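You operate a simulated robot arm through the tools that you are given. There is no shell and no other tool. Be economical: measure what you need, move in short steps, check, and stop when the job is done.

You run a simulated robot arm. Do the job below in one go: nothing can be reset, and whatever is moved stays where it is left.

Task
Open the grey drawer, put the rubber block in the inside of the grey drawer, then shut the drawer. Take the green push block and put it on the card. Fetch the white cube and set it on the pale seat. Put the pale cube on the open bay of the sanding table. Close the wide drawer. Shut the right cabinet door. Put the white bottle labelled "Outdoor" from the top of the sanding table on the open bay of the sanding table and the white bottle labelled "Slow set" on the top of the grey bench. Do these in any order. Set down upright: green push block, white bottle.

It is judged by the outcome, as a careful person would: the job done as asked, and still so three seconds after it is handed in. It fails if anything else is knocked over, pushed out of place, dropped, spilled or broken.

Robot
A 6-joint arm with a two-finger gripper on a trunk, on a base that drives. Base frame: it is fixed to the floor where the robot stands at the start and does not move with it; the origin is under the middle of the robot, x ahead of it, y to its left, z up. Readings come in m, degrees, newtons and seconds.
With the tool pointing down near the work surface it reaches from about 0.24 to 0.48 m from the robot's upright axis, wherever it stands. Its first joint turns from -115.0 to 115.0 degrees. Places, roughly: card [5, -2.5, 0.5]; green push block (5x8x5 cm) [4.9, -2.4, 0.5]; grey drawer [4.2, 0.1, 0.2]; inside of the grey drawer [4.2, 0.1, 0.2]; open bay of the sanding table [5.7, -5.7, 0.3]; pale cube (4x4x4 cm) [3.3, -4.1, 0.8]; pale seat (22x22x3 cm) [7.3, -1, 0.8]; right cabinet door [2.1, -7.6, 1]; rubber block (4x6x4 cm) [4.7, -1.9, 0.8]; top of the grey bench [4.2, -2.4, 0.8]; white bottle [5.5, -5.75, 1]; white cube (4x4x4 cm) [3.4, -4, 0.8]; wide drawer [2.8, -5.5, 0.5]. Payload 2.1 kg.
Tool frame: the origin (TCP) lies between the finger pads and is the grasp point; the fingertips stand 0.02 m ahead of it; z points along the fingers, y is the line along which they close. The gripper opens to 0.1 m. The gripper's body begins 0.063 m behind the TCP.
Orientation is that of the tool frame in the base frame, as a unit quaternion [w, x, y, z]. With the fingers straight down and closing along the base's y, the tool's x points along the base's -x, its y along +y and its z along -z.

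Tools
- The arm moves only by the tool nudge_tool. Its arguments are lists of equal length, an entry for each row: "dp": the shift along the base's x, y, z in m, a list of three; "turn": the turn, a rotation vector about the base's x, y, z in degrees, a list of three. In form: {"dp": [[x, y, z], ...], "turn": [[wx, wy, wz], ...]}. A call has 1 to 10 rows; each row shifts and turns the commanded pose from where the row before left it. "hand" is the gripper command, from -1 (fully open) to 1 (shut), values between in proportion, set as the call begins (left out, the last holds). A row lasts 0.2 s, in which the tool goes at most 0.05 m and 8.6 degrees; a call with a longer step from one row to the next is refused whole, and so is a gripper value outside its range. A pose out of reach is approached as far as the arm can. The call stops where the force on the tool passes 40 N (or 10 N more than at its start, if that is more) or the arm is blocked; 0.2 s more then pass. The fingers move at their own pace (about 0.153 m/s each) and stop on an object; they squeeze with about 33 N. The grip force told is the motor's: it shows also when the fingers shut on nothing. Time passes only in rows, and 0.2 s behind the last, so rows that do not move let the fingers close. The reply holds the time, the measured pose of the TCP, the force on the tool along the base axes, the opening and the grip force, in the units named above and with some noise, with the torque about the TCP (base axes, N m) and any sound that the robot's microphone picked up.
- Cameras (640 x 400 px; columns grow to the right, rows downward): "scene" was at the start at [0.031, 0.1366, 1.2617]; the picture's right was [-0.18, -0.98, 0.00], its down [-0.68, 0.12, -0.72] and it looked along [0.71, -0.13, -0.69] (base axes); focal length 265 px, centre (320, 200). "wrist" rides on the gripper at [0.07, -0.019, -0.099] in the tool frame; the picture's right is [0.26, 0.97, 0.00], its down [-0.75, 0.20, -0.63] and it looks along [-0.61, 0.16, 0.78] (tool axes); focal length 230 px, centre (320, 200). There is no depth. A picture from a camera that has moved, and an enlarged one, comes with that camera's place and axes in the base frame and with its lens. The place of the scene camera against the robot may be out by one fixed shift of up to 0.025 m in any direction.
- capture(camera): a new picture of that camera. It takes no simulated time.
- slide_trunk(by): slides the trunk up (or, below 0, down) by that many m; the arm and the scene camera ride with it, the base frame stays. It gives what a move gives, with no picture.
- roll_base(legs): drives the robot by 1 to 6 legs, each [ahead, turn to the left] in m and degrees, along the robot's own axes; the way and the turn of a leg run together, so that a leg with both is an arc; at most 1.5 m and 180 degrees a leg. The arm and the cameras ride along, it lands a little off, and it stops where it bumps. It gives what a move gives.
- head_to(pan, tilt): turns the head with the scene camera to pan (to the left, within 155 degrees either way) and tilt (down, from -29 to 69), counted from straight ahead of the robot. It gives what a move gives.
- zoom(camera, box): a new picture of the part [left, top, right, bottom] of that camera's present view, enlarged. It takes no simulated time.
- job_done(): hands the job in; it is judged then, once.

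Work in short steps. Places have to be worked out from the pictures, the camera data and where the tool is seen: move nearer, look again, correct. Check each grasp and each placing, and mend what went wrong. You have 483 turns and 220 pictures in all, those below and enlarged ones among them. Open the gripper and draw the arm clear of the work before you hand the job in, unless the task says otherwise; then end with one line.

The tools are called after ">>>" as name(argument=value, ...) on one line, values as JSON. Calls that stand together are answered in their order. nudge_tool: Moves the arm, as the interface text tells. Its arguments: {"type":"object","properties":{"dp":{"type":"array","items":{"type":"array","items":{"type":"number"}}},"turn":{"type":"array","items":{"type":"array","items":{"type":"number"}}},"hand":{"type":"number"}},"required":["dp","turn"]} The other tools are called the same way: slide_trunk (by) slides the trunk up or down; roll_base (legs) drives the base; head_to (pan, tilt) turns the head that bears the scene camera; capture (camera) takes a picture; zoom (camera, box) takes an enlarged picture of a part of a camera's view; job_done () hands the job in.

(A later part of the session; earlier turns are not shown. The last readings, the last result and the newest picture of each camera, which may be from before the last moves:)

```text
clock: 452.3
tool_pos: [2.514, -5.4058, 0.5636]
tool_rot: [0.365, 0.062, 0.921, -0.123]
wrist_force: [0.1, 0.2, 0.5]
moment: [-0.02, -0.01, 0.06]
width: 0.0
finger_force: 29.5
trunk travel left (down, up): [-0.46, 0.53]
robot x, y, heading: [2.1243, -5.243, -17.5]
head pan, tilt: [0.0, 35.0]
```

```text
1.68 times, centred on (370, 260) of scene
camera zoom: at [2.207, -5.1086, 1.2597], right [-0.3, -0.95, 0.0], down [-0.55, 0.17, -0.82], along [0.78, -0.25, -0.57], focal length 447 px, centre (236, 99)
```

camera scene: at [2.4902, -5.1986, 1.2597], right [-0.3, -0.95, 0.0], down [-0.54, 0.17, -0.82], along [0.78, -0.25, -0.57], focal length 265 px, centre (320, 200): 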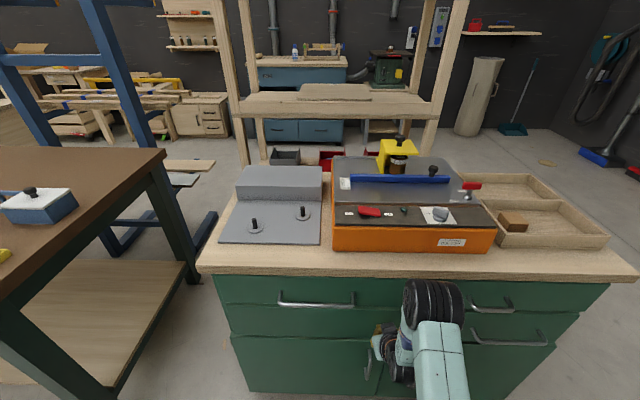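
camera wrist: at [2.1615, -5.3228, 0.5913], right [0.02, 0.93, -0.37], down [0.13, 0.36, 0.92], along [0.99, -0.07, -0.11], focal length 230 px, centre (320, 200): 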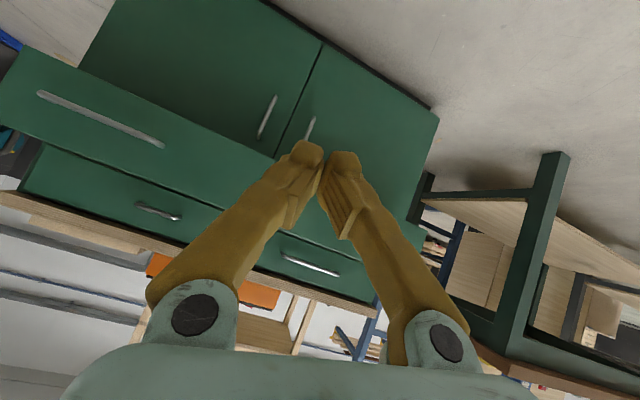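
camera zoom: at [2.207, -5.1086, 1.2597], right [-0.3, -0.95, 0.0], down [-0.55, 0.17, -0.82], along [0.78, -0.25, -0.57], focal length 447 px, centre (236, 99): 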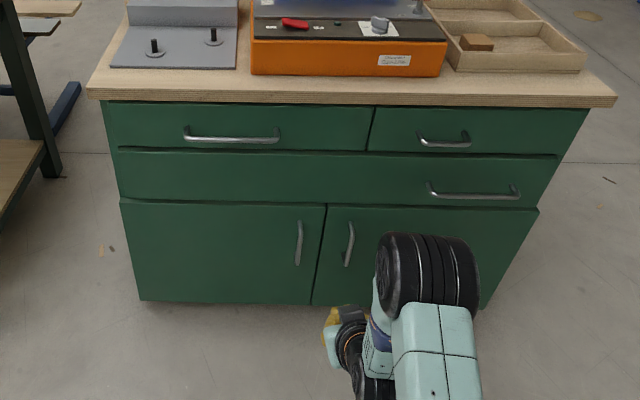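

The wide drawer is shut. Now the tall cabinet: I drive over in front of it and look.

>>> roll_base(legs=[[0, -72], [0.85, 0], [0, -18]])

>>> head_to(pan=0, tilt=15)

>>> capture(camera="scene")

```text
clock: 460.9
tool_pos: [1.9775, -6.4747, 0.5614]
tool_rot: [0.171, 0.694, 0.609, -0.344]
wrist_force: [-0.2, -0.3, -0.3]
moment: [0.01, -0.02, 0.01]
width: 0.0
finger_force: 29.5
trunk travel left (down, up): [-0.46, 0.53]
robot x, y, heading: [2.1367, -6.0921, -107.6]
head pan, tilt: [0.0, 35.0]
```

```text
clock: 461.8
tool_pos: [1.9777, -6.4741, 0.5625]
tool_rot: [0.172, 0.693, 0.61, -0.344]
wrist_force: [1.4, 0.0, 0.2]
moment: [0.02, 0.0, -0.01]
width: 0.0001
finger_force: 29.6
trunk travel left (down, up): [-0.46, 0.53]
robot x, y, heading: [2.1355, -6.0873, -107.4]
head pan, tilt: [0.0, 15.0]
```

```text
99 pictures are left
camera scene: at [2.2699, -6.1508, 1.2917], right [-0.95, 0.3, 0.0], down [0.08, 0.25, -0.97], along [-0.29, -0.92, -0.26], focal length 265 px, centre (320, 200)
```

scene: 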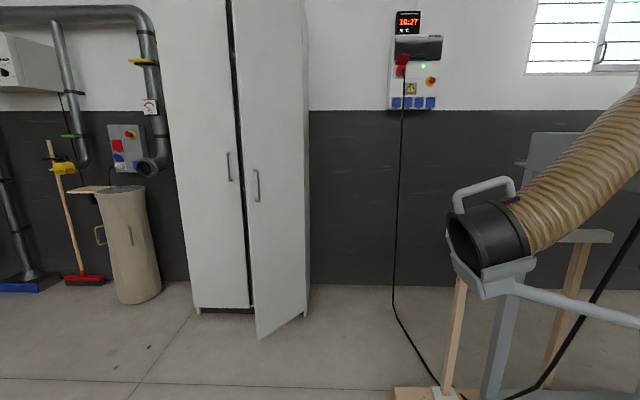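

The right door is ajar, its free edge ~1.4 m ahead and 0.5 m to the left. I shift the base left to line up the fingertips with the door near its free edge.

>>> roll_base(legs=[[0, 60], [0.53, 0], [0, -60]])

>>> head_to(pan=0, tilt=25)

>>> capture(camera="scene")

>>> capture(camera="wrist")

```text
clock: 470.2
tool_pos: [2.341, -6.8654, 0.5626]
tool_rot: [0.171, 0.694, 0.608, -0.345]
wrist_force: [-1.2, -0.1, -0.6]
moment: [0.0, 0.0, 0.0]
width: 0.0001
finger_force: 29.6
trunk travel left (down, up): [-0.46, 0.53]
robot x, y, heading: [2.4992, -6.479, -107.7]
head pan, tilt: [0.0, 15.0]
```

```text
clock: 470.9
tool_pos: [2.3407, -6.8659, 0.5627]
tool_rot: [0.17, 0.694, 0.608, -0.345]
wrist_force: [0.5, -0.2, 0.6]
moment: [0.0, 0.0, 0.0]
width: 0.0001
finger_force: 29.8
trunk travel left (down, up): [-0.46, 0.53]
robot x, y, heading: [2.4999, -6.4831, -107.4]
head pan, tilt: [0.0, 25.0]
```

```text
98 pictures are left
camera scene: at [2.6346, -6.5426, 1.2755], right [-0.95, 0.3, 0.0], down [0.13, 0.4, -0.91], along [-0.27, -0.86, -0.42], focal length 265 px, centre (320, 200)
```

scene: 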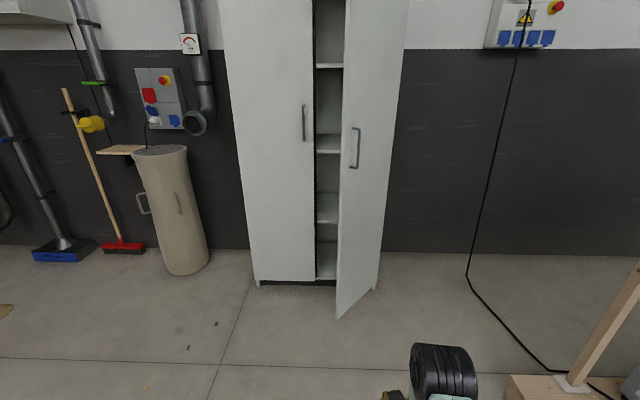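

```text
97 pictures are left
camera wrist: at [2.3514, -6.7473, 0.5875], right [0.94, -0.01, -0.35], down [0.35, -0.17, 0.92], along [-0.07, -0.98, -0.16], focal length 230 px, centre (320, 200)
```

wrist: 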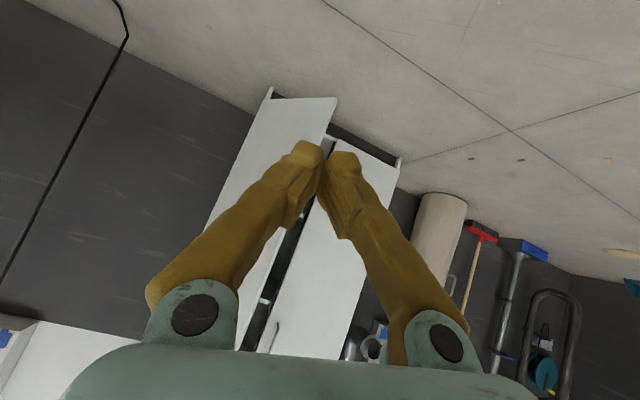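

I shift the tool 5 cm left so it meets the door near its free edge, and drive forward 0.7 m.

>>> nudge_tool(dp=[[0.024, -0.007, 0], [0.024, -0.008, 0]], turn=[[0, 0, 0], [0, 0, 0]])

>>> roll_base(legs=[[0.7, 0]])

>>> head_to(pan=0, tilt=35)

>>> capture(camera="scene")

```text
clock: 471.5
tool_pos: [2.3881, -6.882, 0.5619]
tool_rot: [0.17, 0.695, 0.608, -0.344]
wrist_force: [0.6, 0.7, -0.2]
moment: [0.0, 0.01, 0.02]
width: 0.0
finger_force: 29.8
trunk travel left (down, up): [-0.46, 0.53]
robot x, y, heading: [2.4994, -6.4772, -107.4]
head pan, tilt: [0.0, 25.0]
```

```text
clock: 475.4
tool_pos: [2.1802, -7.5513, 0.562]
tool_rot: [0.171, 0.693, 0.61, -0.344]
wrist_force: [0.0, -0.2, 0.5]
moment: [-0.01, 0.01, 0.0]
width: 0.0
finger_force: 29.3
trunk travel left (down, up): [-0.46, 0.53]
robot x, y, heading: [2.2911, -7.1502, -107.5]
head pan, tilt: [0.0, 25.0]
```

```text
clock: 476.1
tool_pos: [2.1811, -7.55, 0.5622]
tool_rot: [0.172, 0.693, 0.61, -0.344]
wrist_force: [0.0, 0.2, -0.4]
moment: [0.03, 0.0, 0.01]
width: 0.0001
finger_force: 29.5
trunk travel left (down, up): [-0.46, 0.53]
robot x, y, heading: [2.2892, -7.1497, -107.1]
head pan, tilt: [0.0, 35.0]
```

```text
96 pictures are left
camera scene: at [2.4261, -7.2074, 1.2598], right [-0.95, 0.3, 0.0], down [0.17, 0.55, -0.82], along [-0.24, -0.78, -0.57], focal length 265 px, centre (320, 200)
```

scene: 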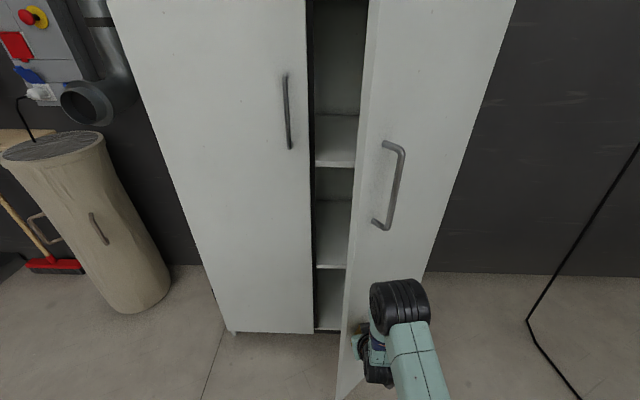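

>>> roll_base(legs=[[0.12, 0]])

>>> capture(camera="scene")

```text
clock: 477.3
tool_pos: [2.1459, -7.6651, 0.5617]
tool_rot: [0.172, 0.693, 0.61, -0.343]
wrist_force: [-0.7, -0.2, -0.4]
moment: [0.0, 0.04, 0.01]
width: 0.0002
finger_force: 29.7
trunk travel left (down, up): [-0.46, 0.53]
robot x, y, heading: [2.2522, -7.2646, -107.0]
head pan, tilt: [0.0, 35.0]
```

```text
95 pictures are left
camera scene: at [2.3905, -7.3218, 1.2597], right [-0.95, 0.3, 0.0], down [0.17, 0.55, -0.82], along [-0.24, -0.78, -0.57], focal length 265 px, centre (320, 200)
```

scene: 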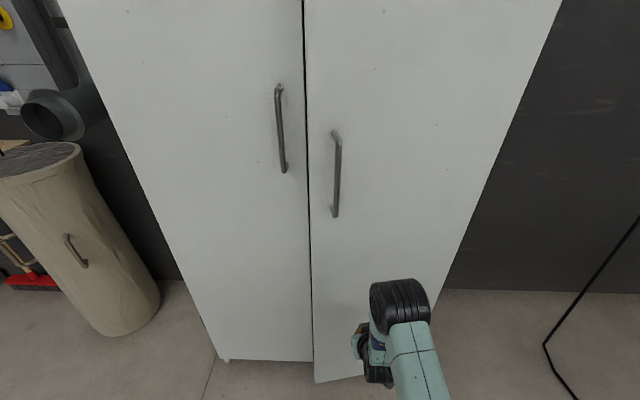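

The door is nearly closed. I push the remaining few centimetres.

>>> roll_base(legs=[[0.1, 0]])

>>> capture(camera="scene")

```text
clock: 478.4
tool_pos: [2.1152, -7.7612, 0.5612]
tool_rot: [0.171, 0.693, 0.61, -0.344]
wrist_force: [-0.3, -0.4, -0.2]
moment: [0.01, 0.01, -0.01]
width: 0.0
finger_force: 30.3
trunk travel left (down, up): [-0.46, 0.53]
robot x, y, heading: [2.2271, -7.3561, -107.4]
head pan, tilt: [0.0, 35.0]
```

```text
94 pictures are left
camera scene: at [2.3607, -7.4174, 1.2597], right [-0.95, 0.3, 0.0], down [0.17, 0.55, -0.82], along [-0.24, -0.78, -0.57], focal length 265 px, centre (320, 200)
```

scene: 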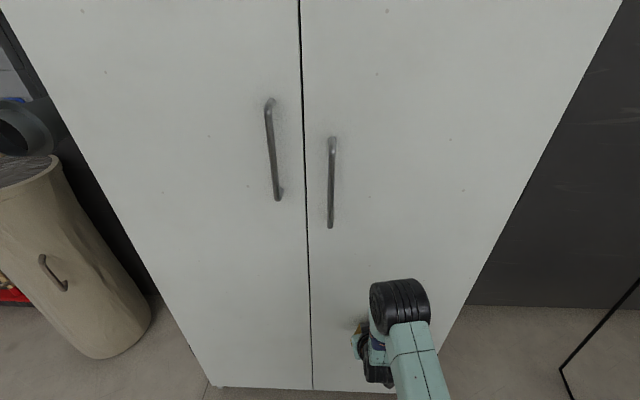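

>>> roll_base(legs=[[0.08, 0]])

>>> capture(camera="scene")

```text
clock: 479.2
tool_pos: [2.1135, -7.7624, 0.558]
tool_rot: [0.165, 0.696, 0.615, -0.332]
wrist_force: [3.5, 7.6, 1.1]
moment: [0.01, 0.02, -0.05]
width: 0.0001
finger_force: 29.4
trunk travel left (down, up): [-0.46, 0.53]
robot x, y, heading: [2.2212, -7.3685, -107.2]
head pan, tilt: [0.0, 35.0]
stopped in leg 1: the force on the tool passed its limit at 54 N (the readings are from after the stop); the commanded pose is now the measured one
```

```text
93 pictures are left
camera scene: at [2.3578, -7.4266, 1.2598], right [-0.95, 0.3, 0.0], down [0.17, 0.55, -0.82], along [-0.24, -0.78, -0.57], focal length 265 px, centre (320, 200)
```

scene: 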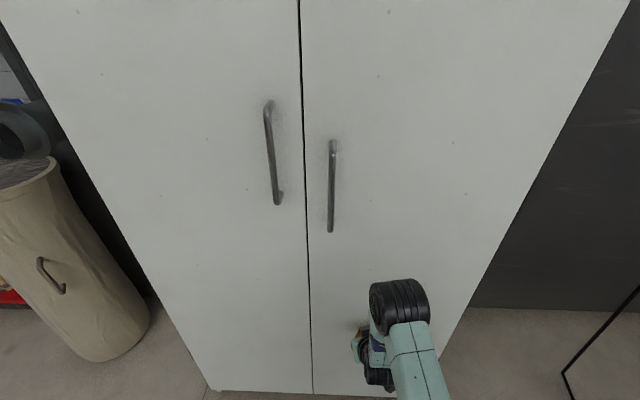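

Resistance met immediately — shut. I back away, check it, and return the tool to pointing down.

>>> roll_base(legs=[[-0.85, 0]])

>>> nudge_tool(dp=[[0, 0, 0], [0, 0, 0], [0, 0, 0], [0, 0, 0], [0, 0, 0], [0, 0, 0]], turn=[[8.2, -2.5, 0], [8.2, -2.5, 0], [8.2, -2.5, 0], [8.2, -2.5, 0], [8.2, -2.5, 0], [0.5, -0.2, 0]], hand=-1)

>>> capture(camera="scene")

```text
clock: 483.8
tool_pos: [2.3662, -6.951, 0.5568]
tool_rot: [0.164, 0.696, 0.614, -0.334]
wrist_force: [0.4, 0.4, 0.0]
moment: [0.0, 0.03, -0.01]
width: 0.0
finger_force: 29.7
trunk travel left (down, up): [-0.46, 0.53]
robot x, y, heading: [2.4725, -6.5542, -106.9]
head pan, tilt: [0.0, 35.0]
```

```text
clock: 485.1
tool_pos: [2.3502, -6.9487, 0.5586]
tool_rot: [0.024, 0.737, 0.654, -0.167]
wrist_force: [0.2, -0.2, -0.4]
moment: [-0.04, 0.01, 0.01]
width: 0.0998
finger_force: 0.1
out of reach, approached as far as the arm can: row 3, 4, 5
trunk travel left (down, up): [-0.46, 0.53]
robot x, y, heading: [2.4757, -6.5591, -107.2]
head pan, tilt: [0.0, 35.0]
```

```text
92 pictures are left
camera scene: at [2.6097, -6.6142, 1.2597], right [-0.96, 0.3, 0.0], down [0.17, 0.55, -0.82], along [-0.24, -0.78, -0.57], focal length 265 px, centre (320, 200)
```

scene: 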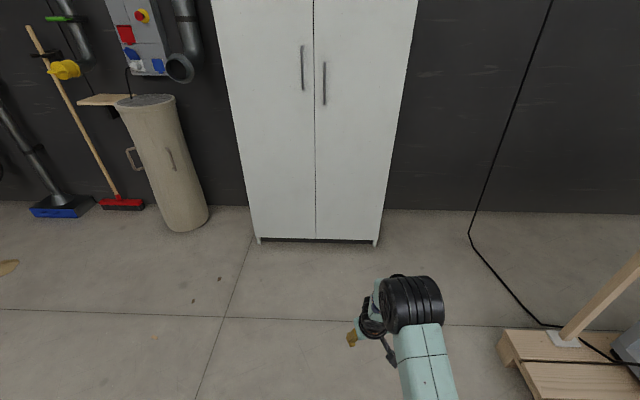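

The cabinet is shut. I finish levelling the tool (pulling it in a bit) and drive back to the green table.

>>> nudge_tool(dp=[[0.006, 0.02, 0.0], [0.006, 0.02, 0.0], [0.006, 0.02, 0.0]], turn=[[4.85, -4.1, 0], [4.85, -4.1, 0], [4.85, -4.1, 0]])

>>> slide_trunk(by=0.4)

>>> roll_base(legs=[[0, -113], [0.56, 0], [0, -47.4], [1.2, 0], [0, -22.4], [1.33, 0]])

>>> roll_base(legs=[[0, -88]])

>>> capture(camera="scene")

```text
clock: 485.9
tool_pos: [2.3733, -6.8766, 0.5405]
tool_rot: [-0.003, 0.748, 0.662, -0.042]
wrist_force: [1.0, -0.5, 0.1]
moment: [-0.01, -0.03, 0.0]
width: 0.0999
finger_force: 0.1
out of reach, approached as far as the arm can: row 2, 3
trunk travel left (down, up): [-0.46, 0.53]
robot x, y, heading: [2.4734, -6.5567, -107.1]
head pan, tilt: [0.0, 35.0]
```

```text
clock: 489.8
tool_pos: [2.3743, -6.8773, 0.9424]
tool_rot: [-0.003, 0.747, 0.663, -0.043]
wrist_force: [0.5, 0.2, 0.3]
moment: [-0.01, 0.0, 0.02]
width: 0.0998
finger_force: 0.0
trunk travel left (down, up): [-0.86, 0.13]
robot x, y, heading: [2.4726, -6.5598, -107.2]
head pan, tilt: [0.0, 35.0]
```

```text
clock: 513.1
tool_pos: [2.6284, -3.425, 0.943]
tool_rot: [0.042, -0.634, 0.772, -0.005]
wrist_force: [-0.6, -0.6, 0.0]
moment: [-0.01, 0.02, -0.01]
width: 0.0999
finger_force: 0.0
trunk travel left (down, up): [-0.86, 0.13]
robot x, y, heading: [2.5073, -3.7344, 68.4]
head pan, tilt: [0.0, 35.0]
```

```text
clock: 517.2
tool_pos: [2.8205, -3.849, 0.942]
tool_rot: [0.027, 0.078, 0.996, -0.033]
wrist_force: [0.0, 0.9, 0.5]
moment: [-0.01, 0.0, -0.02]
width: 0.0998
finger_force: 0.1
trunk travel left (down, up): [-0.86, 0.13]
robot x, y, heading: [2.5071, -3.7363, -19.3]
head pan, tilt: [0.0, 35.0]
```

```text
91 pictures are left
camera scene: at [2.5883, -3.6019, 1.6597], right [-0.33, -0.94, 0.0], down [-0.54, 0.19, -0.82], along [0.77, -0.27, -0.57], focal length 265 px, centre (320, 200)
```

scene: 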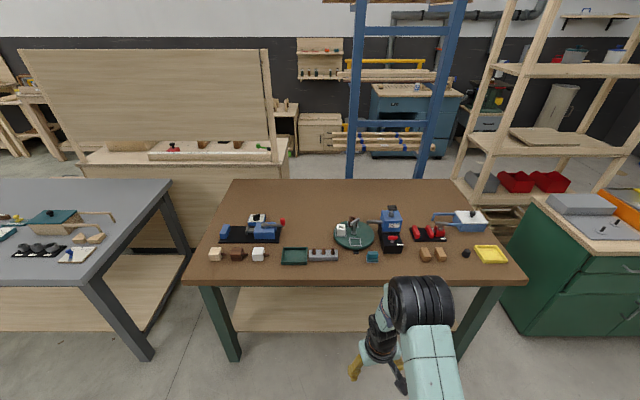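

Back at the green table. I level the tool, raise the trunk and drive in 0.5 m over the turntable.

>>> nudge_tool(dp=[[0, 0, 0.0], [0, 0, 0]], turn=[[4, 2.8, -3], [0, 0, -7]])

>>> slide_trunk(by=0.12)

>>> roll_base(legs=[[0.5, 0]])

>>> capture(camera="wrist")

```text
clock: 517.8
tool_pos: [2.8208, -3.8487, 0.9417]
tool_rot: [0.026, 0.14, 0.989, -0.036]
wrist_force: [-0.1, -0.6, 0.0]
moment: [0.01, 0.0, -0.04]
width: 0.1002
finger_force: 0.1
out of reach, approached as far as the arm can: row 1
trunk travel left (down, up): [-0.86, 0.13]
robot x, y, heading: [2.5017, -3.7325, -19.3]
head pan, tilt: [0.0, 35.0]
```

```text
clock: 519.3
tool_pos: [2.8208, -3.8468, 1.0624]
tool_rot: [0.026, 0.139, 0.989, -0.035]
wrist_force: [0.1, 0.4, -0.4]
moment: [0.02, -0.01, -0.01]
width: 0.0999
finger_force: 0.0
trunk travel left (down, up): [-0.98, 0.01]
robot x, y, heading: [2.5063, -3.7355, -19.3]
head pan, tilt: [0.0, 35.0]
```

```text
clock: 522.3
tool_pos: [3.2974, -4.0172, 1.062]
tool_rot: [0.026, 0.14, 0.989, -0.035]
wrist_force: [-0.4, 0.3, 0.3]
moment: [0.02, -0.04, 0.02]
width: 0.1001
finger_force: 0.0
trunk travel left (down, up): [-0.98, 0.01]
robot x, y, heading: [2.9816, -3.9051, -19.3]
head pan, tilt: [0.0, 35.0]
```

```text
90 pictures are left
camera wrist: at [3.2213, -4.0081, 1.1578], right [0.02, 1.0, -0.07], down [0.75, 0.03, 0.66], along [0.66, -0.07, -0.75], focal length 230 px, centre (320, 200)
```

wrist: 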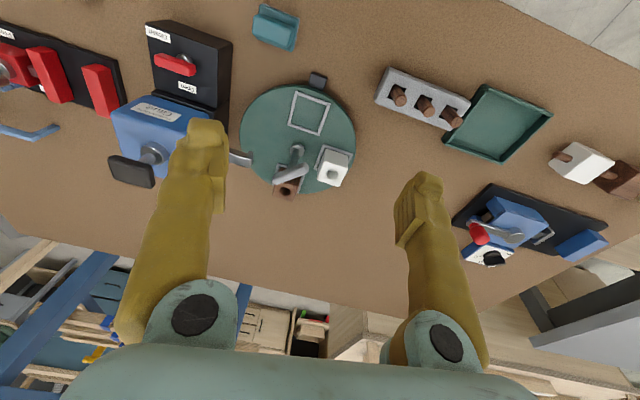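

White cube at ≈(3.412, -4.012). I move over it while levelling the tool, and come down to z≈0.97.

>>> nudge_tool(dp=[[0.04, 0.002, 0], [0.04, 0.002, 0], [0.035, 0.002, -0.04], [0, 0, -0.04]], turn=[[0, 0, 0], [2.2, 1.2, 0], [2.2, 1.2, -2], [0, 0, 0]])

>>> capture(camera="wrist")

```text
refused: row 3 steps farther than a row can; nothing moved
```

```text
89 pictures are left
camera wrist: at [3.2213, -4.0081, 1.1578], right [0.02, 1.0, -0.07], down [0.75, 0.03, 0.66], along [0.66, -0.07, -0.75], focal length 230 px, centre (320, 200)
```

wrist: 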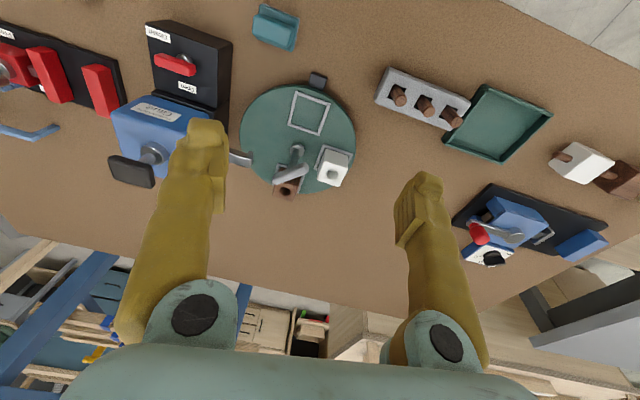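

>>> nudge_tool(dp=[[0.04, 0.002, 0], [0.04, 0.002, 0], [0.035, 0.002, -0.03], [0, 0, -0.04]], turn=[[0, 0, 0], [2.2, 1.2, 0], [2.2, 1.2, -2], [0, 0, 0]])

>>> capture(camera="wrist")

```text
clock: 523.3
tool_pos: [3.3356, -4.0001, 0.9751]
tool_rot: [0.018, 0.157, 0.987, -0.032]
wrist_force: [0.7, 0.5, 0.8]
moment: [-0.06, 0.02, -0.03]
width: 0.1
finger_force: 0.1
out of reach, approached as far as the arm can: row 1, 2, 3, 4
trunk travel left (down, up): [-0.98, 0.01]
robot x, y, heading: [2.982, -3.9046, -19.3]
head pan, tilt: [0.0, 35.0]
```

```text
88 pictures are left
camera wrist: at [3.2607, -3.9903, 1.0722], right [0.06, 1.0, -0.07], down [0.76, 0.0, 0.65], along [0.65, -0.09, -0.76], focal length 230 px, centre (320, 200)
```

wrist: 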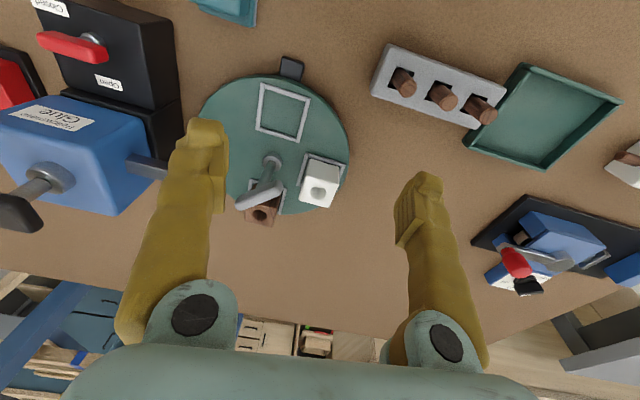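

The arm reports a reach limit and a residual tilt. I look at the arm with the scene camera to understand its configuration.

>>> head_to(pan=-5, tilt=60)

>>> capture(camera="scene")

```text
clock: 524.2
tool_pos: [3.3345, -4.0005, 0.9767]
tool_rot: [0.018, 0.158, 0.987, -0.031]
wrist_force: [-0.2, -0.4, 0.4]
moment: [0.02, 0.03, 0.01]
width: 0.1
finger_force: 0.0
trunk travel left (down, up): [-0.98, 0.01]
robot x, y, heading: [2.9825, -3.9024, -19.6]
head pan, tilt: [-5.0, 60.0]
```

```text
87 pictures are left
camera scene: at [3.0431, -3.7683, 1.7455], right [-0.41, -0.91, 0.0], down [-0.79, 0.36, -0.5], along [0.46, -0.21, -0.87], focal length 265 px, centre (320, 200)
```

scene: 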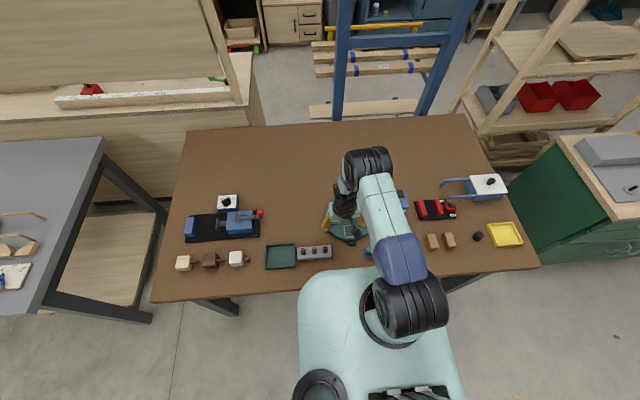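

>>> nudge_tool(dp=[[-0.02, 0.007, 0.03], [-0.02, 0.007, 0.03]], turn=[[2, 1, 0], [2, 1, 0]])

```text
clock: 524.8
tool_pos: [3.2717, -4.0295, 1.0129]
tool_rot: [0.014, 0.157, 0.987, -0.014]
wrist_force: [0.6, 0.1, 0.1]
moment: [0.03, -0.05, 0.0]
width: 0.0999
finger_force: 0.1
out of reach, approached as far as the arm can: row 1, 2
trunk travel left (down, up): [-0.98, 0.01]
robot x, y, heading: [2.9836, -3.9038, -19.4]
head pan, tilt: [-5.0, 60.0]
```

I probe which direction is limited: a small move to the right and slightly outward.

>>> nudge_tool(dp=[[-0.01, -0.03, 0]], turn=[[0, 0, 0]])

>>> nudge_tool(dp=[[0.03, -0.01, 0]], turn=[[0, 0, 0]])

```text
clock: 525.2
tool_pos: [3.2488, -4.0331, 1.0246]
tool_rot: [-0.005, 0.157, 0.988, -0.007]
wrist_force: [-0.1, -0.1, 0.0]
moment: [0.01, -0.01, -0.01]
width: 0.0998
finger_force: 0.0
out of reach, approached as far as the arm can: row 1
trunk travel left (down, up): [-0.98, 0.01]
robot x, y, heading: [2.987, -3.9037, -19.5]
head pan, tilt: [-5.0, 60.0]
```

```text
clock: 525.6
tool_pos: [3.2774, -4.0468, 1.0221]
tool_rot: [0.027, 0.157, 0.987, -0.025]
wrist_force: [-0.4, -0.3, -0.9]
moment: [0.01, 0.04, 0.02]
width: 0.1001
finger_force: 0.2
out of reach, approached as far as the arm can: row 1
trunk travel left (down, up): [-0.98, 0.01]
robot x, y, heading: [2.9833, -3.9057, -19.5]
head pan, tilt: [-5.0, 60.0]
```

>>> nudge_tool(dp=[[-0.04, -0.02, 0], [-0.04, -0.02, 0]], turn=[[0, 0, 0], [0, 0, 0]])

>>> capture(camera="scene")

```text
clock: 526.2
tool_pos: [3.2435, -4.0306, 1.0316]
tool_rot: [-0.006, 0.159, 0.987, -0.007]
wrist_force: [-0.6, -0.6, -0.2]
moment: [-0.04, -0.01, 0.0]
width: 0.1004
finger_force: 0.1
out of reach, approached as far as the arm can: row 1, 2
trunk travel left (down, up): [-0.98, 0.01]
robot x, y, heading: [2.9881, -3.9063, -19.3]
head pan, tilt: [-5.0, 60.0]
```

```text
86 pictures are left
camera scene: at [3.043, -3.7679, 1.7454], right [-0.41, -0.91, 0.0], down [-0.79, 0.36, -0.5], along [0.46, -0.21, -0.87], focal length 265 px, centre (320, 200)
```

scene: 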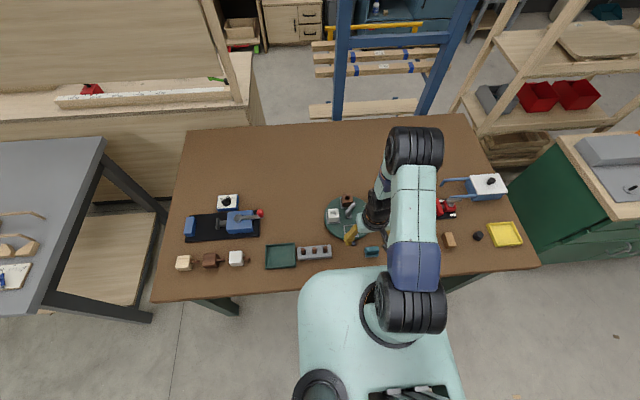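

I suspect my earlier tilt corrections over-accumulated in the commanded pose (the arm was lagging). I undo them (~31° total) in four rows.

>>> nudge_tool(dp=[[0, 0, 0.01], [0, 0, 0], [0, 0, 0], [0, 0, 0]], turn=[[-5.4, -5.65, 0], [-5.4, -5.65, 0], [-5.4, -5.65, 0], [-5.4, -5.65, 0]])

```text
clock: 527.2
tool_pos: [3.2103, -4.0675, 1.0406]
tool_rot: [-0.017, 0.159, 0.987, -0.033]
wrist_force: [-0.3, 0.1, 0.7]
moment: [0.0, -0.01, -0.01]
width: 0.1001
finger_force: 0.0
out of reach, approached as far as the arm can: row 1, 2, 3, 4
trunk travel left (down, up): [-0.98, 0.01]
robot x, y, heading: [2.9807, -3.9073, -19.7]
head pan, tilt: [-5.0, 60.0]
```

>>> nudge_tool(dp=[[0, 0, 0], [0, 0, 0], [0, 0, 0]], turn=[[0, 0, 0], [0, 0, 0], [0, 0, 0]])

```text
clock: 528.0
tool_pos: [3.2091, -4.0667, 1.0396]
tool_rot: [-0.018, 0.159, 0.987, -0.033]
wrist_force: [-0.3, 1.2, 0.5]
moment: [-0.02, 0.02, -0.01]
width: 0.1
finger_force: 0.0
trunk travel left (down, up): [-0.98, 0.01]
robot x, y, heading: [2.9815, -3.9053, -19.4]
head pan, tilt: [-5.0, 60.0]
```

Zero motion reports no limit, so the command does follow the arm. I test single directions: up, then forward.

>>> nudge_tool(dp=[[0, 0, 0.03]], turn=[[0, 0, 0]])

>>> nudge_tool(dp=[[0.028, -0.01, 0]], turn=[[0, 0, 0]])

>>> nudge_tool(dp=[[0, 0, 0]], turn=[[0, 0, 6]])

```text
clock: 528.4
tool_pos: [3.2096, -4.0666, 1.0706]
tool_rot: [-0.016, 0.158, 0.987, -0.033]
wrist_force: [0.7, 1.5, -0.8]
moment: [0.01, -0.02, -0.04]
width: 0.1004
finger_force: 0.0
trunk travel left (down, up): [-0.98, 0.01]
robot x, y, heading: [2.9829, -3.9049, -19.3]
head pan, tilt: [-5.0, 60.0]
```

```text
clock: 528.8
tool_pos: [3.2368, -4.0715, 1.0662]
tool_rot: [-0.016, 0.158, 0.987, -0.037]
wrist_force: [-0.7, -0.3, -0.2]
moment: [0.01, 0.02, 0.02]
width: 0.1
finger_force: 0.0
out of reach, approached as far as the arm can: row 1
trunk travel left (down, up): [-0.98, 0.01]
robot x, y, heading: [2.9812, -3.9049, -19.4]
head pan, tilt: [-5.0, 60.0]
```

```text
clock: 529.2
tool_pos: [3.2317, -4.0666, 1.0632]
tool_rot: [-0.013, 0.107, 0.994, -0.037]
wrist_force: [-0.6, 0.2, 0.7]
moment: [0.01, 0.0, -0.02]
width: 0.1
finger_force: 0.1
out of reach, approached as far as the arm can: row 1
trunk travel left (down, up): [-0.98, 0.01]
robot x, y, heading: [2.9855, -3.9057, -19.4]
head pan, tilt: [-5.0, 60.0]
```

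>>> nudge_tool(dp=[[0, 0, 0]], turn=[[4.25, -1.5, 0]])

>>> nudge_tool(dp=[[0, 0, 0]], turn=[[0, 0, -6]])

```text
clock: 529.6
tool_pos: [3.2398, -4.0777, 1.0627]
tool_rot: [0.006, 0.107, 0.993, -0.053]
wrist_force: [0.3, -0.3, 0.1]
moment: [-0.01, 0.01, 0.01]
width: 0.1002
finger_force: 0.1
out of reach, approached as far as the arm can: row 1
trunk travel left (down, up): [-0.98, 0.01]
robot x, y, heading: [2.9814, -3.9049, -19.3]
head pan, tilt: [-5.0, 60.0]
```

```text
clock: 530.0
tool_pos: [3.238, -4.0278, 1.0539]
tool_rot: [-0.003, 0.16, 0.987, -0.011]
wrist_force: [-0.3, 0.7, -0.8]
moment: [-0.01, 0.01, -0.02]
width: 0.1
finger_force: 0.1
out of reach, approached as far as the arm can: row 1
trunk travel left (down, up): [-0.98, 0.01]
robot x, y, heading: [2.9808, -3.9043, -19.3]
head pan, tilt: [-5.0, 60.0]
```

The symptoms (yaw and lateral coupling) point to the last wrist joint being at its limit. I rotate the tool −85° away from it; the cube can be gripped front/back as well.

>>> nudge_tool(dp=[[0, 0, 0], [0, 0, 0], [0, 0, 0], [0, 0, 0], [0, 0, 0], [0, 0, 0], [0, 0, 0], [0, 0, 0], [0, 0, 0], [0, 0, 0]], turn=[[0, 0, -8.5], [0, 0, -8.5], [0, 0, -8.5], [0, 0, -8.5], [0, 0, -8.5], [0, 0, -8.5], [0, 0, -8.5], [0, 0, -8.5], [0, 0, -8.5], [0, 0, -8.5]])

>>> capture(camera="scene")

>>> capture(camera="wrist")

```text
clock: 532.2
tool_pos: [3.2081, -4.0534, 1.0471]
tool_rot: [0.002, 0.74, 0.673, 0.001]
wrist_force: [-0.2, -0.4, -0.4]
moment: [-0.02, 0.02, -0.03]
width: 0.1
finger_force: 0.1
out of reach, approached as far as the arm can: row 1, 2, 4
trunk travel left (down, up): [-0.98, 0.01]
robot x, y, heading: [2.9804, -3.9029, -19.5]
head pan, tilt: [-5.0, 60.0]
```

```text
85 pictures are left
camera scene: at [3.0435, -3.7685, 1.7454], right [-0.41, -0.91, 0.0], down [-0.79, 0.36, -0.5], along [0.46, -0.21, -0.87], focal length 265 px, centre (320, 200)
```

scene: 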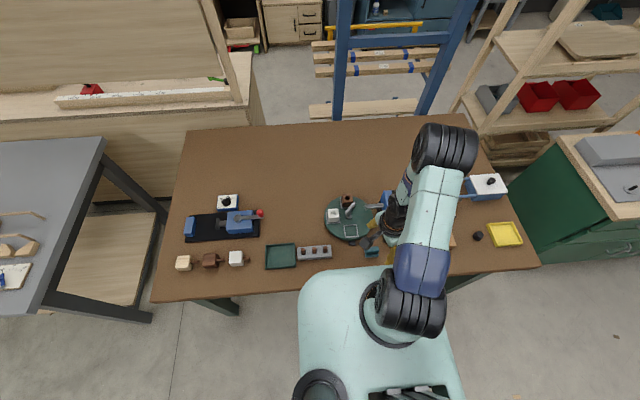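

```text
84 pictures are left
camera wrist: at [3.1961, -3.9831, 1.146], right [0.99, 0.17, 0.01], down [0.13, -0.77, 0.63], along [0.11, -0.62, -0.78], focal length 230 px, centre (320, 200)
```

wrist: 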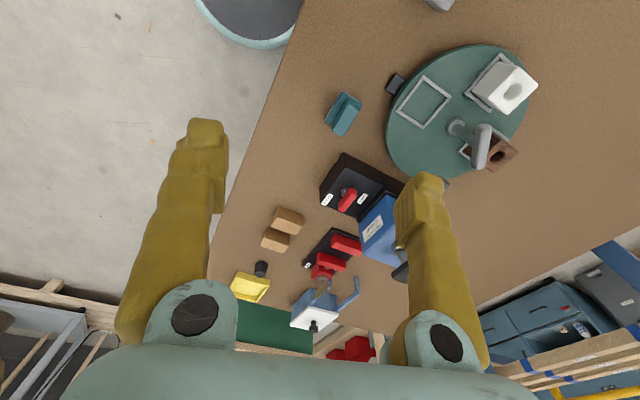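

The arm is free and level again. I turn 13° more to align with the cube and move over it.

>>> nudge_tool(dp=[[0.0414, 0.0084, 0], [0.0414, 0.0084, 0], [0.0414, 0.0084, 0], [0.0414, 0.0084, 0], [0.0414, 0.0084, 0]], turn=[[0, 0, -2.6], [0, 0, -2.6], [0, 0, -2.6], [0, 0, -2.6], [0, 0, -2.6]])

>>> capture(camera="wrist")

```text
clock: 533.4
tool_pos: [3.3309, -3.9821, 1.0062]
tool_rot: [0.034, 0.81, 0.585, -0.008]
wrist_force: [0.1, -0.7, -0.9]
moment: [-0.02, 0.04, 0.04]
width: 0.0999
finger_force: 0.0
out of reach, approached as far as the arm can: row 1, 2, 3, 4, 5
trunk travel left (down, up): [-0.98, 0.01]
robot x, y, heading: [2.9815, -3.9011, -19.4]
head pan, tilt: [-5.0, 60.0]
```

```text
83 pictures are left
camera wrist: at [3.3325, -3.904, 1.1006], right [1.0, -0.06, 0.03], down [-0.06, -0.73, 0.68], along [-0.02, -0.68, -0.73], focal length 230 px, centre (320, 200)
```

wrist: 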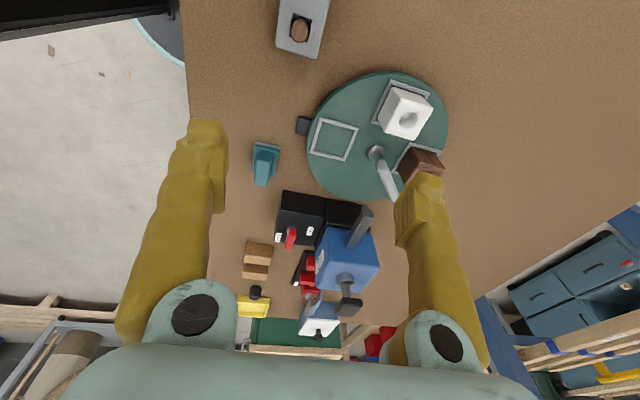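

Still oddly limited. I back the base away from the table to sort the arm out safely in free space.

>>> roll_base(legs=[[-0.45, 0]])

>>> nudge_tool(dp=[[-0.01, -0.03, 0], [-0.01, -0.03, 0], [-0.01, -0.03, 0], [-0.02, -0.02, 0]], turn=[[0, 0, 0], [0, 0, 0], [0, 0, 0], [0, 0, 0]])

>>> capture(camera="scene")

```text
clock: 536.1
tool_pos: [2.9063, -3.8336, 1.0072]
tool_rot: [0.034, 0.809, 0.587, -0.008]
wrist_force: [0.1, -0.5, -0.3]
moment: [-0.01, 0.05, 0.01]
width: 0.1
finger_force: 0.0
trunk travel left (down, up): [-0.98, 0.01]
robot x, y, heading: [2.5616, -3.7548, -19.4]
head pan, tilt: [-5.0, 60.0]
```

```text
clock: 537.1
tool_pos: [2.8539, -3.9433, 1.0072]
tool_rot: [0.036, 0.809, 0.586, -0.008]
wrist_force: [-0.8, 0.3, -0.2]
moment: [0.03, 0.0, 0.0]
width: 0.0999
finger_force: 0.0
trunk travel left (down, up): [-0.98, 0.01]
robot x, y, heading: [2.5579, -3.7548, -19.1]
head pan, tilt: [-5.0, 60.0]
```

```text
82 pictures are left
camera scene: at [2.6174, -3.6202, 1.7456], right [-0.41, -0.91, 0.0], down [-0.79, 0.36, -0.5], along [0.46, -0.21, -0.87], focal length 265 px, centre (320, 200)
```

scene: 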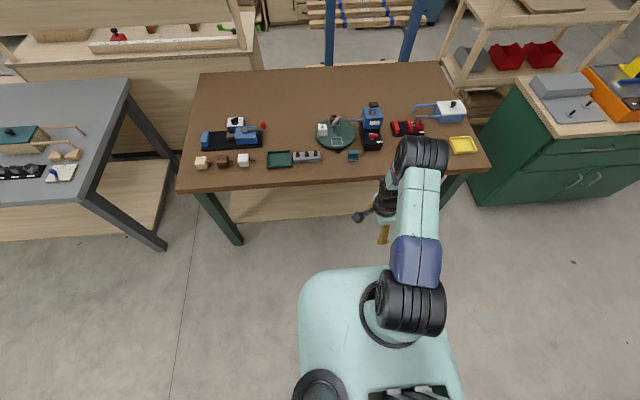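

Moving right works without complaint. I level the tool and test reaching forward on this side.

>>> nudge_tool(dp=[[0, 0, 0]], turn=[[3.9, 1.7, 0]])

>>> nudge_tool(dp=[[0.038, -0.013, 0], [0.038, -0.013, 0]], turn=[[0, 0, 0], [0, 0, 0]])

```text
clock: 537.5
tool_pos: [2.8548, -3.9423, 1.0067]
tool_rot: [0.036, 0.809, 0.586, -0.01]
wrist_force: [-0.4, 0.9, 0.4]
moment: [-0.01, 0.02, -0.03]
width: 0.1001
finger_force: 0.0
out of reach, approached as far as the arm can: row 1
trunk travel left (down, up): [-0.98, 0.01]
robot x, y, heading: [2.5611, -3.755, -19.3]
head pan, tilt: [-5.0, 60.0]
```

```text
clock: 538.1
tool_pos: [2.8987, -3.9434, 0.9966]
tool_rot: [0.051, 0.808, 0.586, -0.02]
wrist_force: [-0.1, -0.2, -0.3]
moment: [-0.04, 0.05, 0.0]
width: 0.1001
finger_force: 0.1
out of reach, approached as far as the arm can: row 1, 2
trunk travel left (down, up): [-0.98, 0.01]
robot x, y, heading: [2.5575, -3.7547, -19.4]
head pan, tilt: [-5.0, 60.0]
```

The elbow seems to have flipped to its low branch earlier when the arm was stretched. I try straightening the arm upward in free space to flip it back.

>>> nudge_tool(dp=[[0, 0, 0.045], [0, 0, 0.045], [0, 0, 0.045], [0, 0, 0.045], [0, 0, 0.045], [0, 0, 0.045], [0, 0, 0.045], [0, 0, 0.045]], turn=[[0, 0, 0], [0, 0, 0], [0, 0, 0], [0, 0, 0], [0, 0, 0], [0, 0, 0], [0, 0, 0], [0, 0, 0]])

>>> capture(camera="scene")

```text
clock: 539.9
tool_pos: [2.7948, -3.8585, 1.1622]
tool_rot: [0.057, 0.809, 0.585, -0.023]
wrist_force: [0.9, -0.1, 0.7]
moment: [0.0, 0.03, -0.02]
width: 0.0997
finger_force: 0.1
out of reach, approached as far as the arm can: row 1, 2, 3, 4, 5, 6, 7, 8
trunk travel left (down, up): [-0.98, 0.01]
robot x, y, heading: [2.5561, -3.7516, -19.4]
head pan, tilt: [-5.0, 60.0]
```

```text
81 pictures are left
camera scene: at [2.6178, -3.6179, 1.7454], right [-0.41, -0.91, 0.0], down [-0.79, 0.36, -0.5], along [0.46, -0.21, -0.87], focal length 265 px, centre (320, 200)
```

scene: 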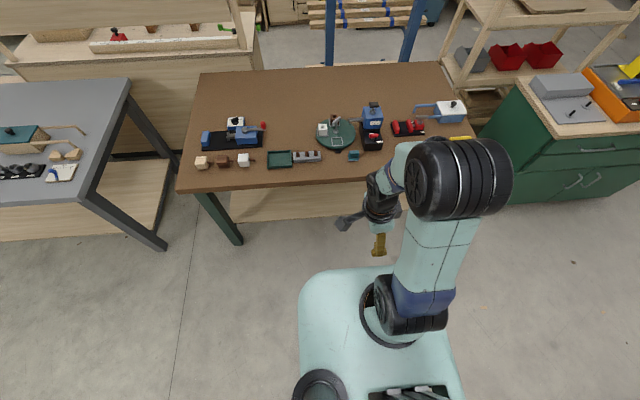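

Let me return to a near pose, rotate the tool back to nominal yaw and pitch it 45° forward — that pose worked well before.

>>> nudge_tool(dp=[[0, 0, -0.02], [0, 0, -0.02], [0, 0, -0.02], [0, 0, -0.02], [0, 0, 0], [0, 0, 0], [0, 0, 0], [0, 0, 0], [0, 0, 0], [0, 0, 0]], turn=[[2, 1, 8], [2, 1, 8], [0, 0, 8.5], [0, 0, 8.5], [0, 0, 8.5], [0, 0, 8.5], [0, 0, 8.5], [0, 0, 8.5], [0, 0, 8.5], [0, 0, 8.5]])

>>> nudge_tool(dp=[[0.015, -0.005, 0], [0.015, -0.005, 0], [0.015, -0.005, 0], [0.015, -0.005, 0], [0.015, -0.005, 0]], turn=[[-2.7, -7.8, 0], [-2.7, -7.8, 0], [-2.7, -7.8, 0], [-2.7, -7.8, 0], [-2.7, -7.8, 0]])

```text
clock: 542.1
tool_pos: [2.7855, -3.8533, 1.0621]
tool_rot: [-0.007, 0.23, 0.973, 0.01]
wrist_force: [0.1, 1.1, 0.3]
moment: [0.02, 0.01, 0.02]
width: 0.0999
finger_force: 0.1
out of reach, approached as far as the arm can: row 1, 2, 4, 9
trunk travel left (down, up): [-0.98, 0.01]
robot x, y, heading: [2.5627, -3.7512, -19.6]
head pan, tilt: [-5.0, 60.0]
```

```text
clock: 543.3
tool_pos: [2.916, -3.9246, 1.125]
tool_rot: [0.346, 0.198, 0.917, -0.032]
wrist_force: [0.3, 0.5, -0.1]
moment: [-0.03, 0.02, 0.04]
width: 0.1001
finger_force: 0.0
out of reach, approached as far as the arm can: row 1, 2, 3, 4, 5
trunk travel left (down, up): [-0.98, 0.01]
robot x, y, heading: [2.5583, -3.7539, -19.5]
head pan, tilt: [-5.0, 60.0]
```

>>> nudge_tool(dp=[[0, 0, 0], [0, 0, 0], [0, 0, 0], [0, 0, 0], [0, 0, 0]], turn=[[2.7, 7.8, 0], [2.7, 7.8, 0], [2.7, 7.8, 0], [2.7, 7.8, 0], [2.0, 6, 0]])

>>> capture(camera="scene")

```text
clock: 544.5
tool_pos: [2.9331, -3.9104, 1.1277]
tool_rot: [0.193, 0.197, 0.961, 0.019]
wrist_force: [-1.0, 0.3, 0.8]
moment: [-0.01, -0.01, 0.04]
width: 0.1002
finger_force: 0.1
out of reach, approached as far as the arm can: row 3, 4, 5
trunk travel left (down, up): [-0.98, 0.01]
robot x, y, heading: [2.5586, -3.7557, -19.3]
head pan, tilt: [-5.0, 60.0]
```

```text
80 pictures are left
camera scene: at [2.6191, -3.6188, 1.7454], right [-0.41, -0.91, 0.0], down [-0.79, 0.36, -0.5], along [0.46, -0.21, -0.87], focal length 265 px, centre (320, 200)
```

scene: 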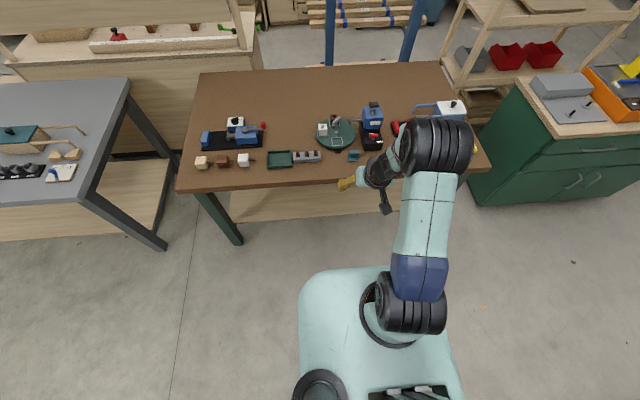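

The pattern fits the forearm-side wrist joint being at its limit in a flipped wrist branch. First I return to the near pose where the tool could be level.

>>> nudge_tool(dp=[[-0.035, 0.012, -0.015], [-0.035, 0.012, -0.015], [-0.03, 0.01, -0.015], [-0.02, 0.007, -0.015]], turn=[[2.0, 5.6, 0], [2.0, 5.6, 0], [2.0, 5.6, 0], [1.6, 4.8, 0]])

>>> nudge_tool(dp=[[0, 0, 0]], turn=[[0, 0, 0]])

```text
clock: 545.5
tool_pos: [2.8107, -3.8696, 1.0669]
tool_rot: [-0.006, 0.21, 0.977, 0.045]
wrist_force: [-0.8, 0.0, 0.5]
moment: [-0.02, -0.01, 0.01]
width: 0.1
finger_force: 0.1
trunk travel left (down, up): [-0.98, 0.01]
robot x, y, heading: [2.558, -3.7539, -19.3]
head pan, tilt: [-5.0, 60.0]
```

```text
clock: 545.9
tool_pos: [2.8118, -3.8685, 1.0676]
tool_rot: [-0.005, 0.209, 0.977, 0.045]
wrist_force: [-0.2, 0.3, -0.2]
moment: [0.0, 0.02, 0.0]
width: 0.0999
finger_force: 0.1
trunk travel left (down, up): [-0.98, 0.01]
robot x, y, heading: [2.5572, -3.752, -19.5]
head pan, tilt: [-5.0, 60.0]
```

No flags now. I level the last 5° and try extending again.

>>> nudge_tool(dp=[[0, 0, 0], [0, 0, 0]], turn=[[-5.2, 0.5, 0], [0, 0, 5]])

>>> nudge_tool(dp=[[0.038, -0.013, 0], [0.038, -0.013, 0]], turn=[[0, 0, 0], [0, 0, 0]])

```text
clock: 546.5
tool_pos: [2.8114, -3.8684, 1.0676]
tool_rot: [0.0, 0.166, 0.986, 0.0]
wrist_force: [0.0, -0.5, 0.9]
moment: [0.03, 0.01, 0.0]
width: 0.1002
finger_force: 0.0
trunk travel left (down, up): [-0.98, 0.01]
robot x, y, heading: [2.5561, -3.7537, -19.4]
head pan, tilt: [-5.0, 60.0]
```

```text
clock: 547.1
tool_pos: [2.8893, -3.8945, 1.0653]
tool_rot: [0.001, 0.166, 0.986, 0.0]
wrist_force: [0.5, -0.5, 0.5]
moment: [-0.02, 0.01, 0.05]
width: 0.0997
finger_force: 0.0
trunk travel left (down, up): [-0.98, 0.01]
robot x, y, heading: [2.5586, -3.7578, -18.9]
head pan, tilt: [-5.0, 60.0]
```

The arm is fully recovered. I drive back in 0.44 m and view the white cube.

>>> roll_base(legs=[[0.44, 0]])

>>> capture(camera="wrist")

```text
clock: 549.8
tool_pos: [3.3036, -4.0392, 1.0679]
tool_rot: [0.002, 0.165, 0.986, 0.0]
wrist_force: [-0.1, 1.1, -0.9]
moment: [0.01, 0.02, -0.02]
width: 0.1002
finger_force: 0.0
trunk travel left (down, up): [-0.98, 0.01]
robot x, y, heading: [2.9734, -3.9024, -19.2]
head pan, tilt: [-5.0, 60.0]
```

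```text
79 pictures are left
camera wrist: at [3.2317, -4.0349, 1.1661], right [0.07, 1.0, 0.0], down [0.77, -0.05, 0.63], along [0.63, -0.05, -0.78], focal length 230 px, centre (320, 200)
```

wrist: 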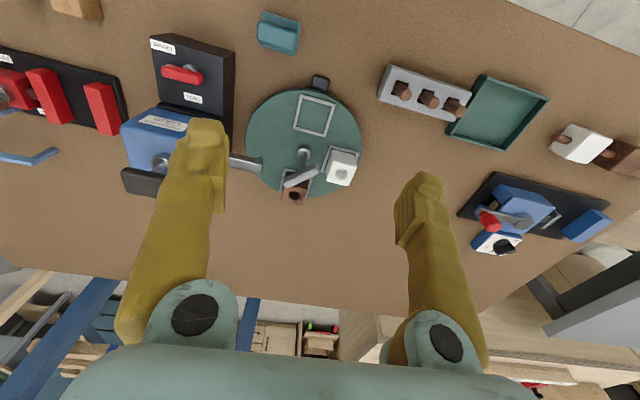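

>>> nudge_tool(dp=[[0.038, 0.007, 0], [0.038, 0.007, 0], [0.037, 0.007, 0], [0, 0, -0.04], [0, 0, -0.03]], turn=[[0, 0, 0], [0, 0, 0], [0, 0, 0], [0, 0, 0], [0, 0, 0]])

>>> capture(camera="wrist")

```text
clock: 551.0
tool_pos: [3.4176, -4.0204, 0.9961]
tool_rot: [0.0, 0.165, 0.986, 0.0]
wrist_force: [-0.2, -0.4, -0.5]
moment: [0.0, -0.02, -0.05]
width: 0.1
finger_force: 0.1
trunk travel left (down, up): [-0.98, 0.01]
robot x, y, heading: [2.9781, -3.9015, -19.3]
head pan, tilt: [-5.0, 60.0]
```

```text
78 pictures are left
camera wrist: at [3.346, -4.0152, 1.0956], right [0.07, 1.0, 0.0], down [0.77, -0.05, 0.63], along [0.63, -0.05, -0.78], focal length 230 px, centre (320, 200)
```

wrist: 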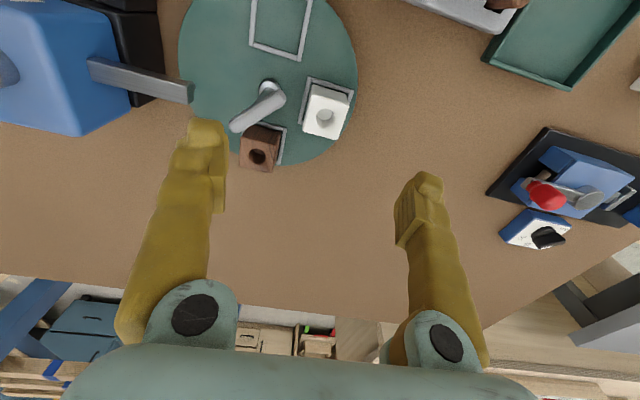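

The cube is on the tool axis, but the tray's lever is close on one side. I rotate the gripper −90° so the fingers go front/back of the cube, clear of the lever.

>>> nudge_tool(dp=[[0, 0.0005, 0], [0, 0.0005, 0], [0, 0.0005, 0], [0, 0.0005, 0], [0, 0.0005, 0], [0, 0.0005, 0], [0, 0.0005, 0], [0, 0.0005, 0], [0, 0, 0], [0, 0, 0]], turn=[[0, 0, -8.5], [0, 0, -8.5], [0, 0, -8.5], [0, 0, -8.5], [0, 0, -8.5], [0, 0, -8.5], [0, 0, -8.5], [0, 0, -8.5], [0, 0, -8.5], [0, 0, -8.5]], hand=-0.4)

>>> nudge_tool(dp=[[0, 0, -0.02]], turn=[[0, 0, -4]])

>>> capture(camera="wrist")

```text
clock: 553.2
tool_pos: [3.4172, -4.0144, 0.9979]
tool_rot: [0.002, 0.789, 0.614, -0.001]
wrist_force: [0.5, -0.6, 0.4]
moment: [-0.03, 0.0, -0.04]
width: 0.0699
finger_force: 0.1
trunk travel left (down, up): [-0.98, 0.01]
robot x, y, heading: [2.9772, -3.9, -19.1]
head pan, tilt: [-5.0, 60.0]
```

```text
clock: 553.6
tool_pos: [3.4181, -4.0152, 0.9756]
tool_rot: [0.0, 0.81, 0.587, -0.001]
wrist_force: [-0.1, 0.3, -0.6]
moment: [0.0, -0.02, -0.02]
width: 0.0702
finger_force: 0.0
trunk travel left (down, up): [-0.98, 0.01]
robot x, y, heading: [2.9748, -3.9008, -19.1]
head pan, tilt: [-5.0, 60.0]
```

```text
77 pictures are left
camera wrist: at [3.4221, -3.9431, 1.0753], right [1.0, -0.05, 0.0], down [-0.04, -0.77, 0.63], along [-0.04, -0.63, -0.78], focal length 230 px, centre (320, 200)
```

wrist: 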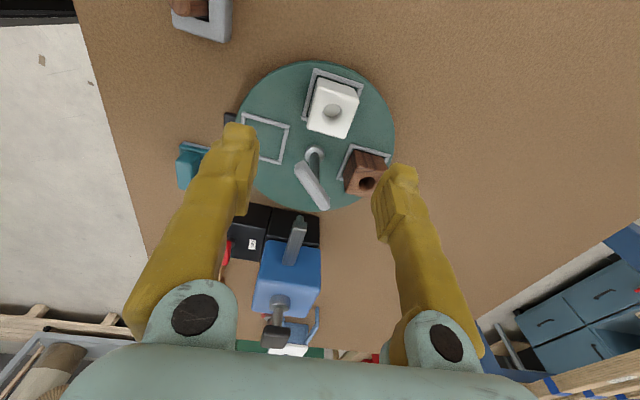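

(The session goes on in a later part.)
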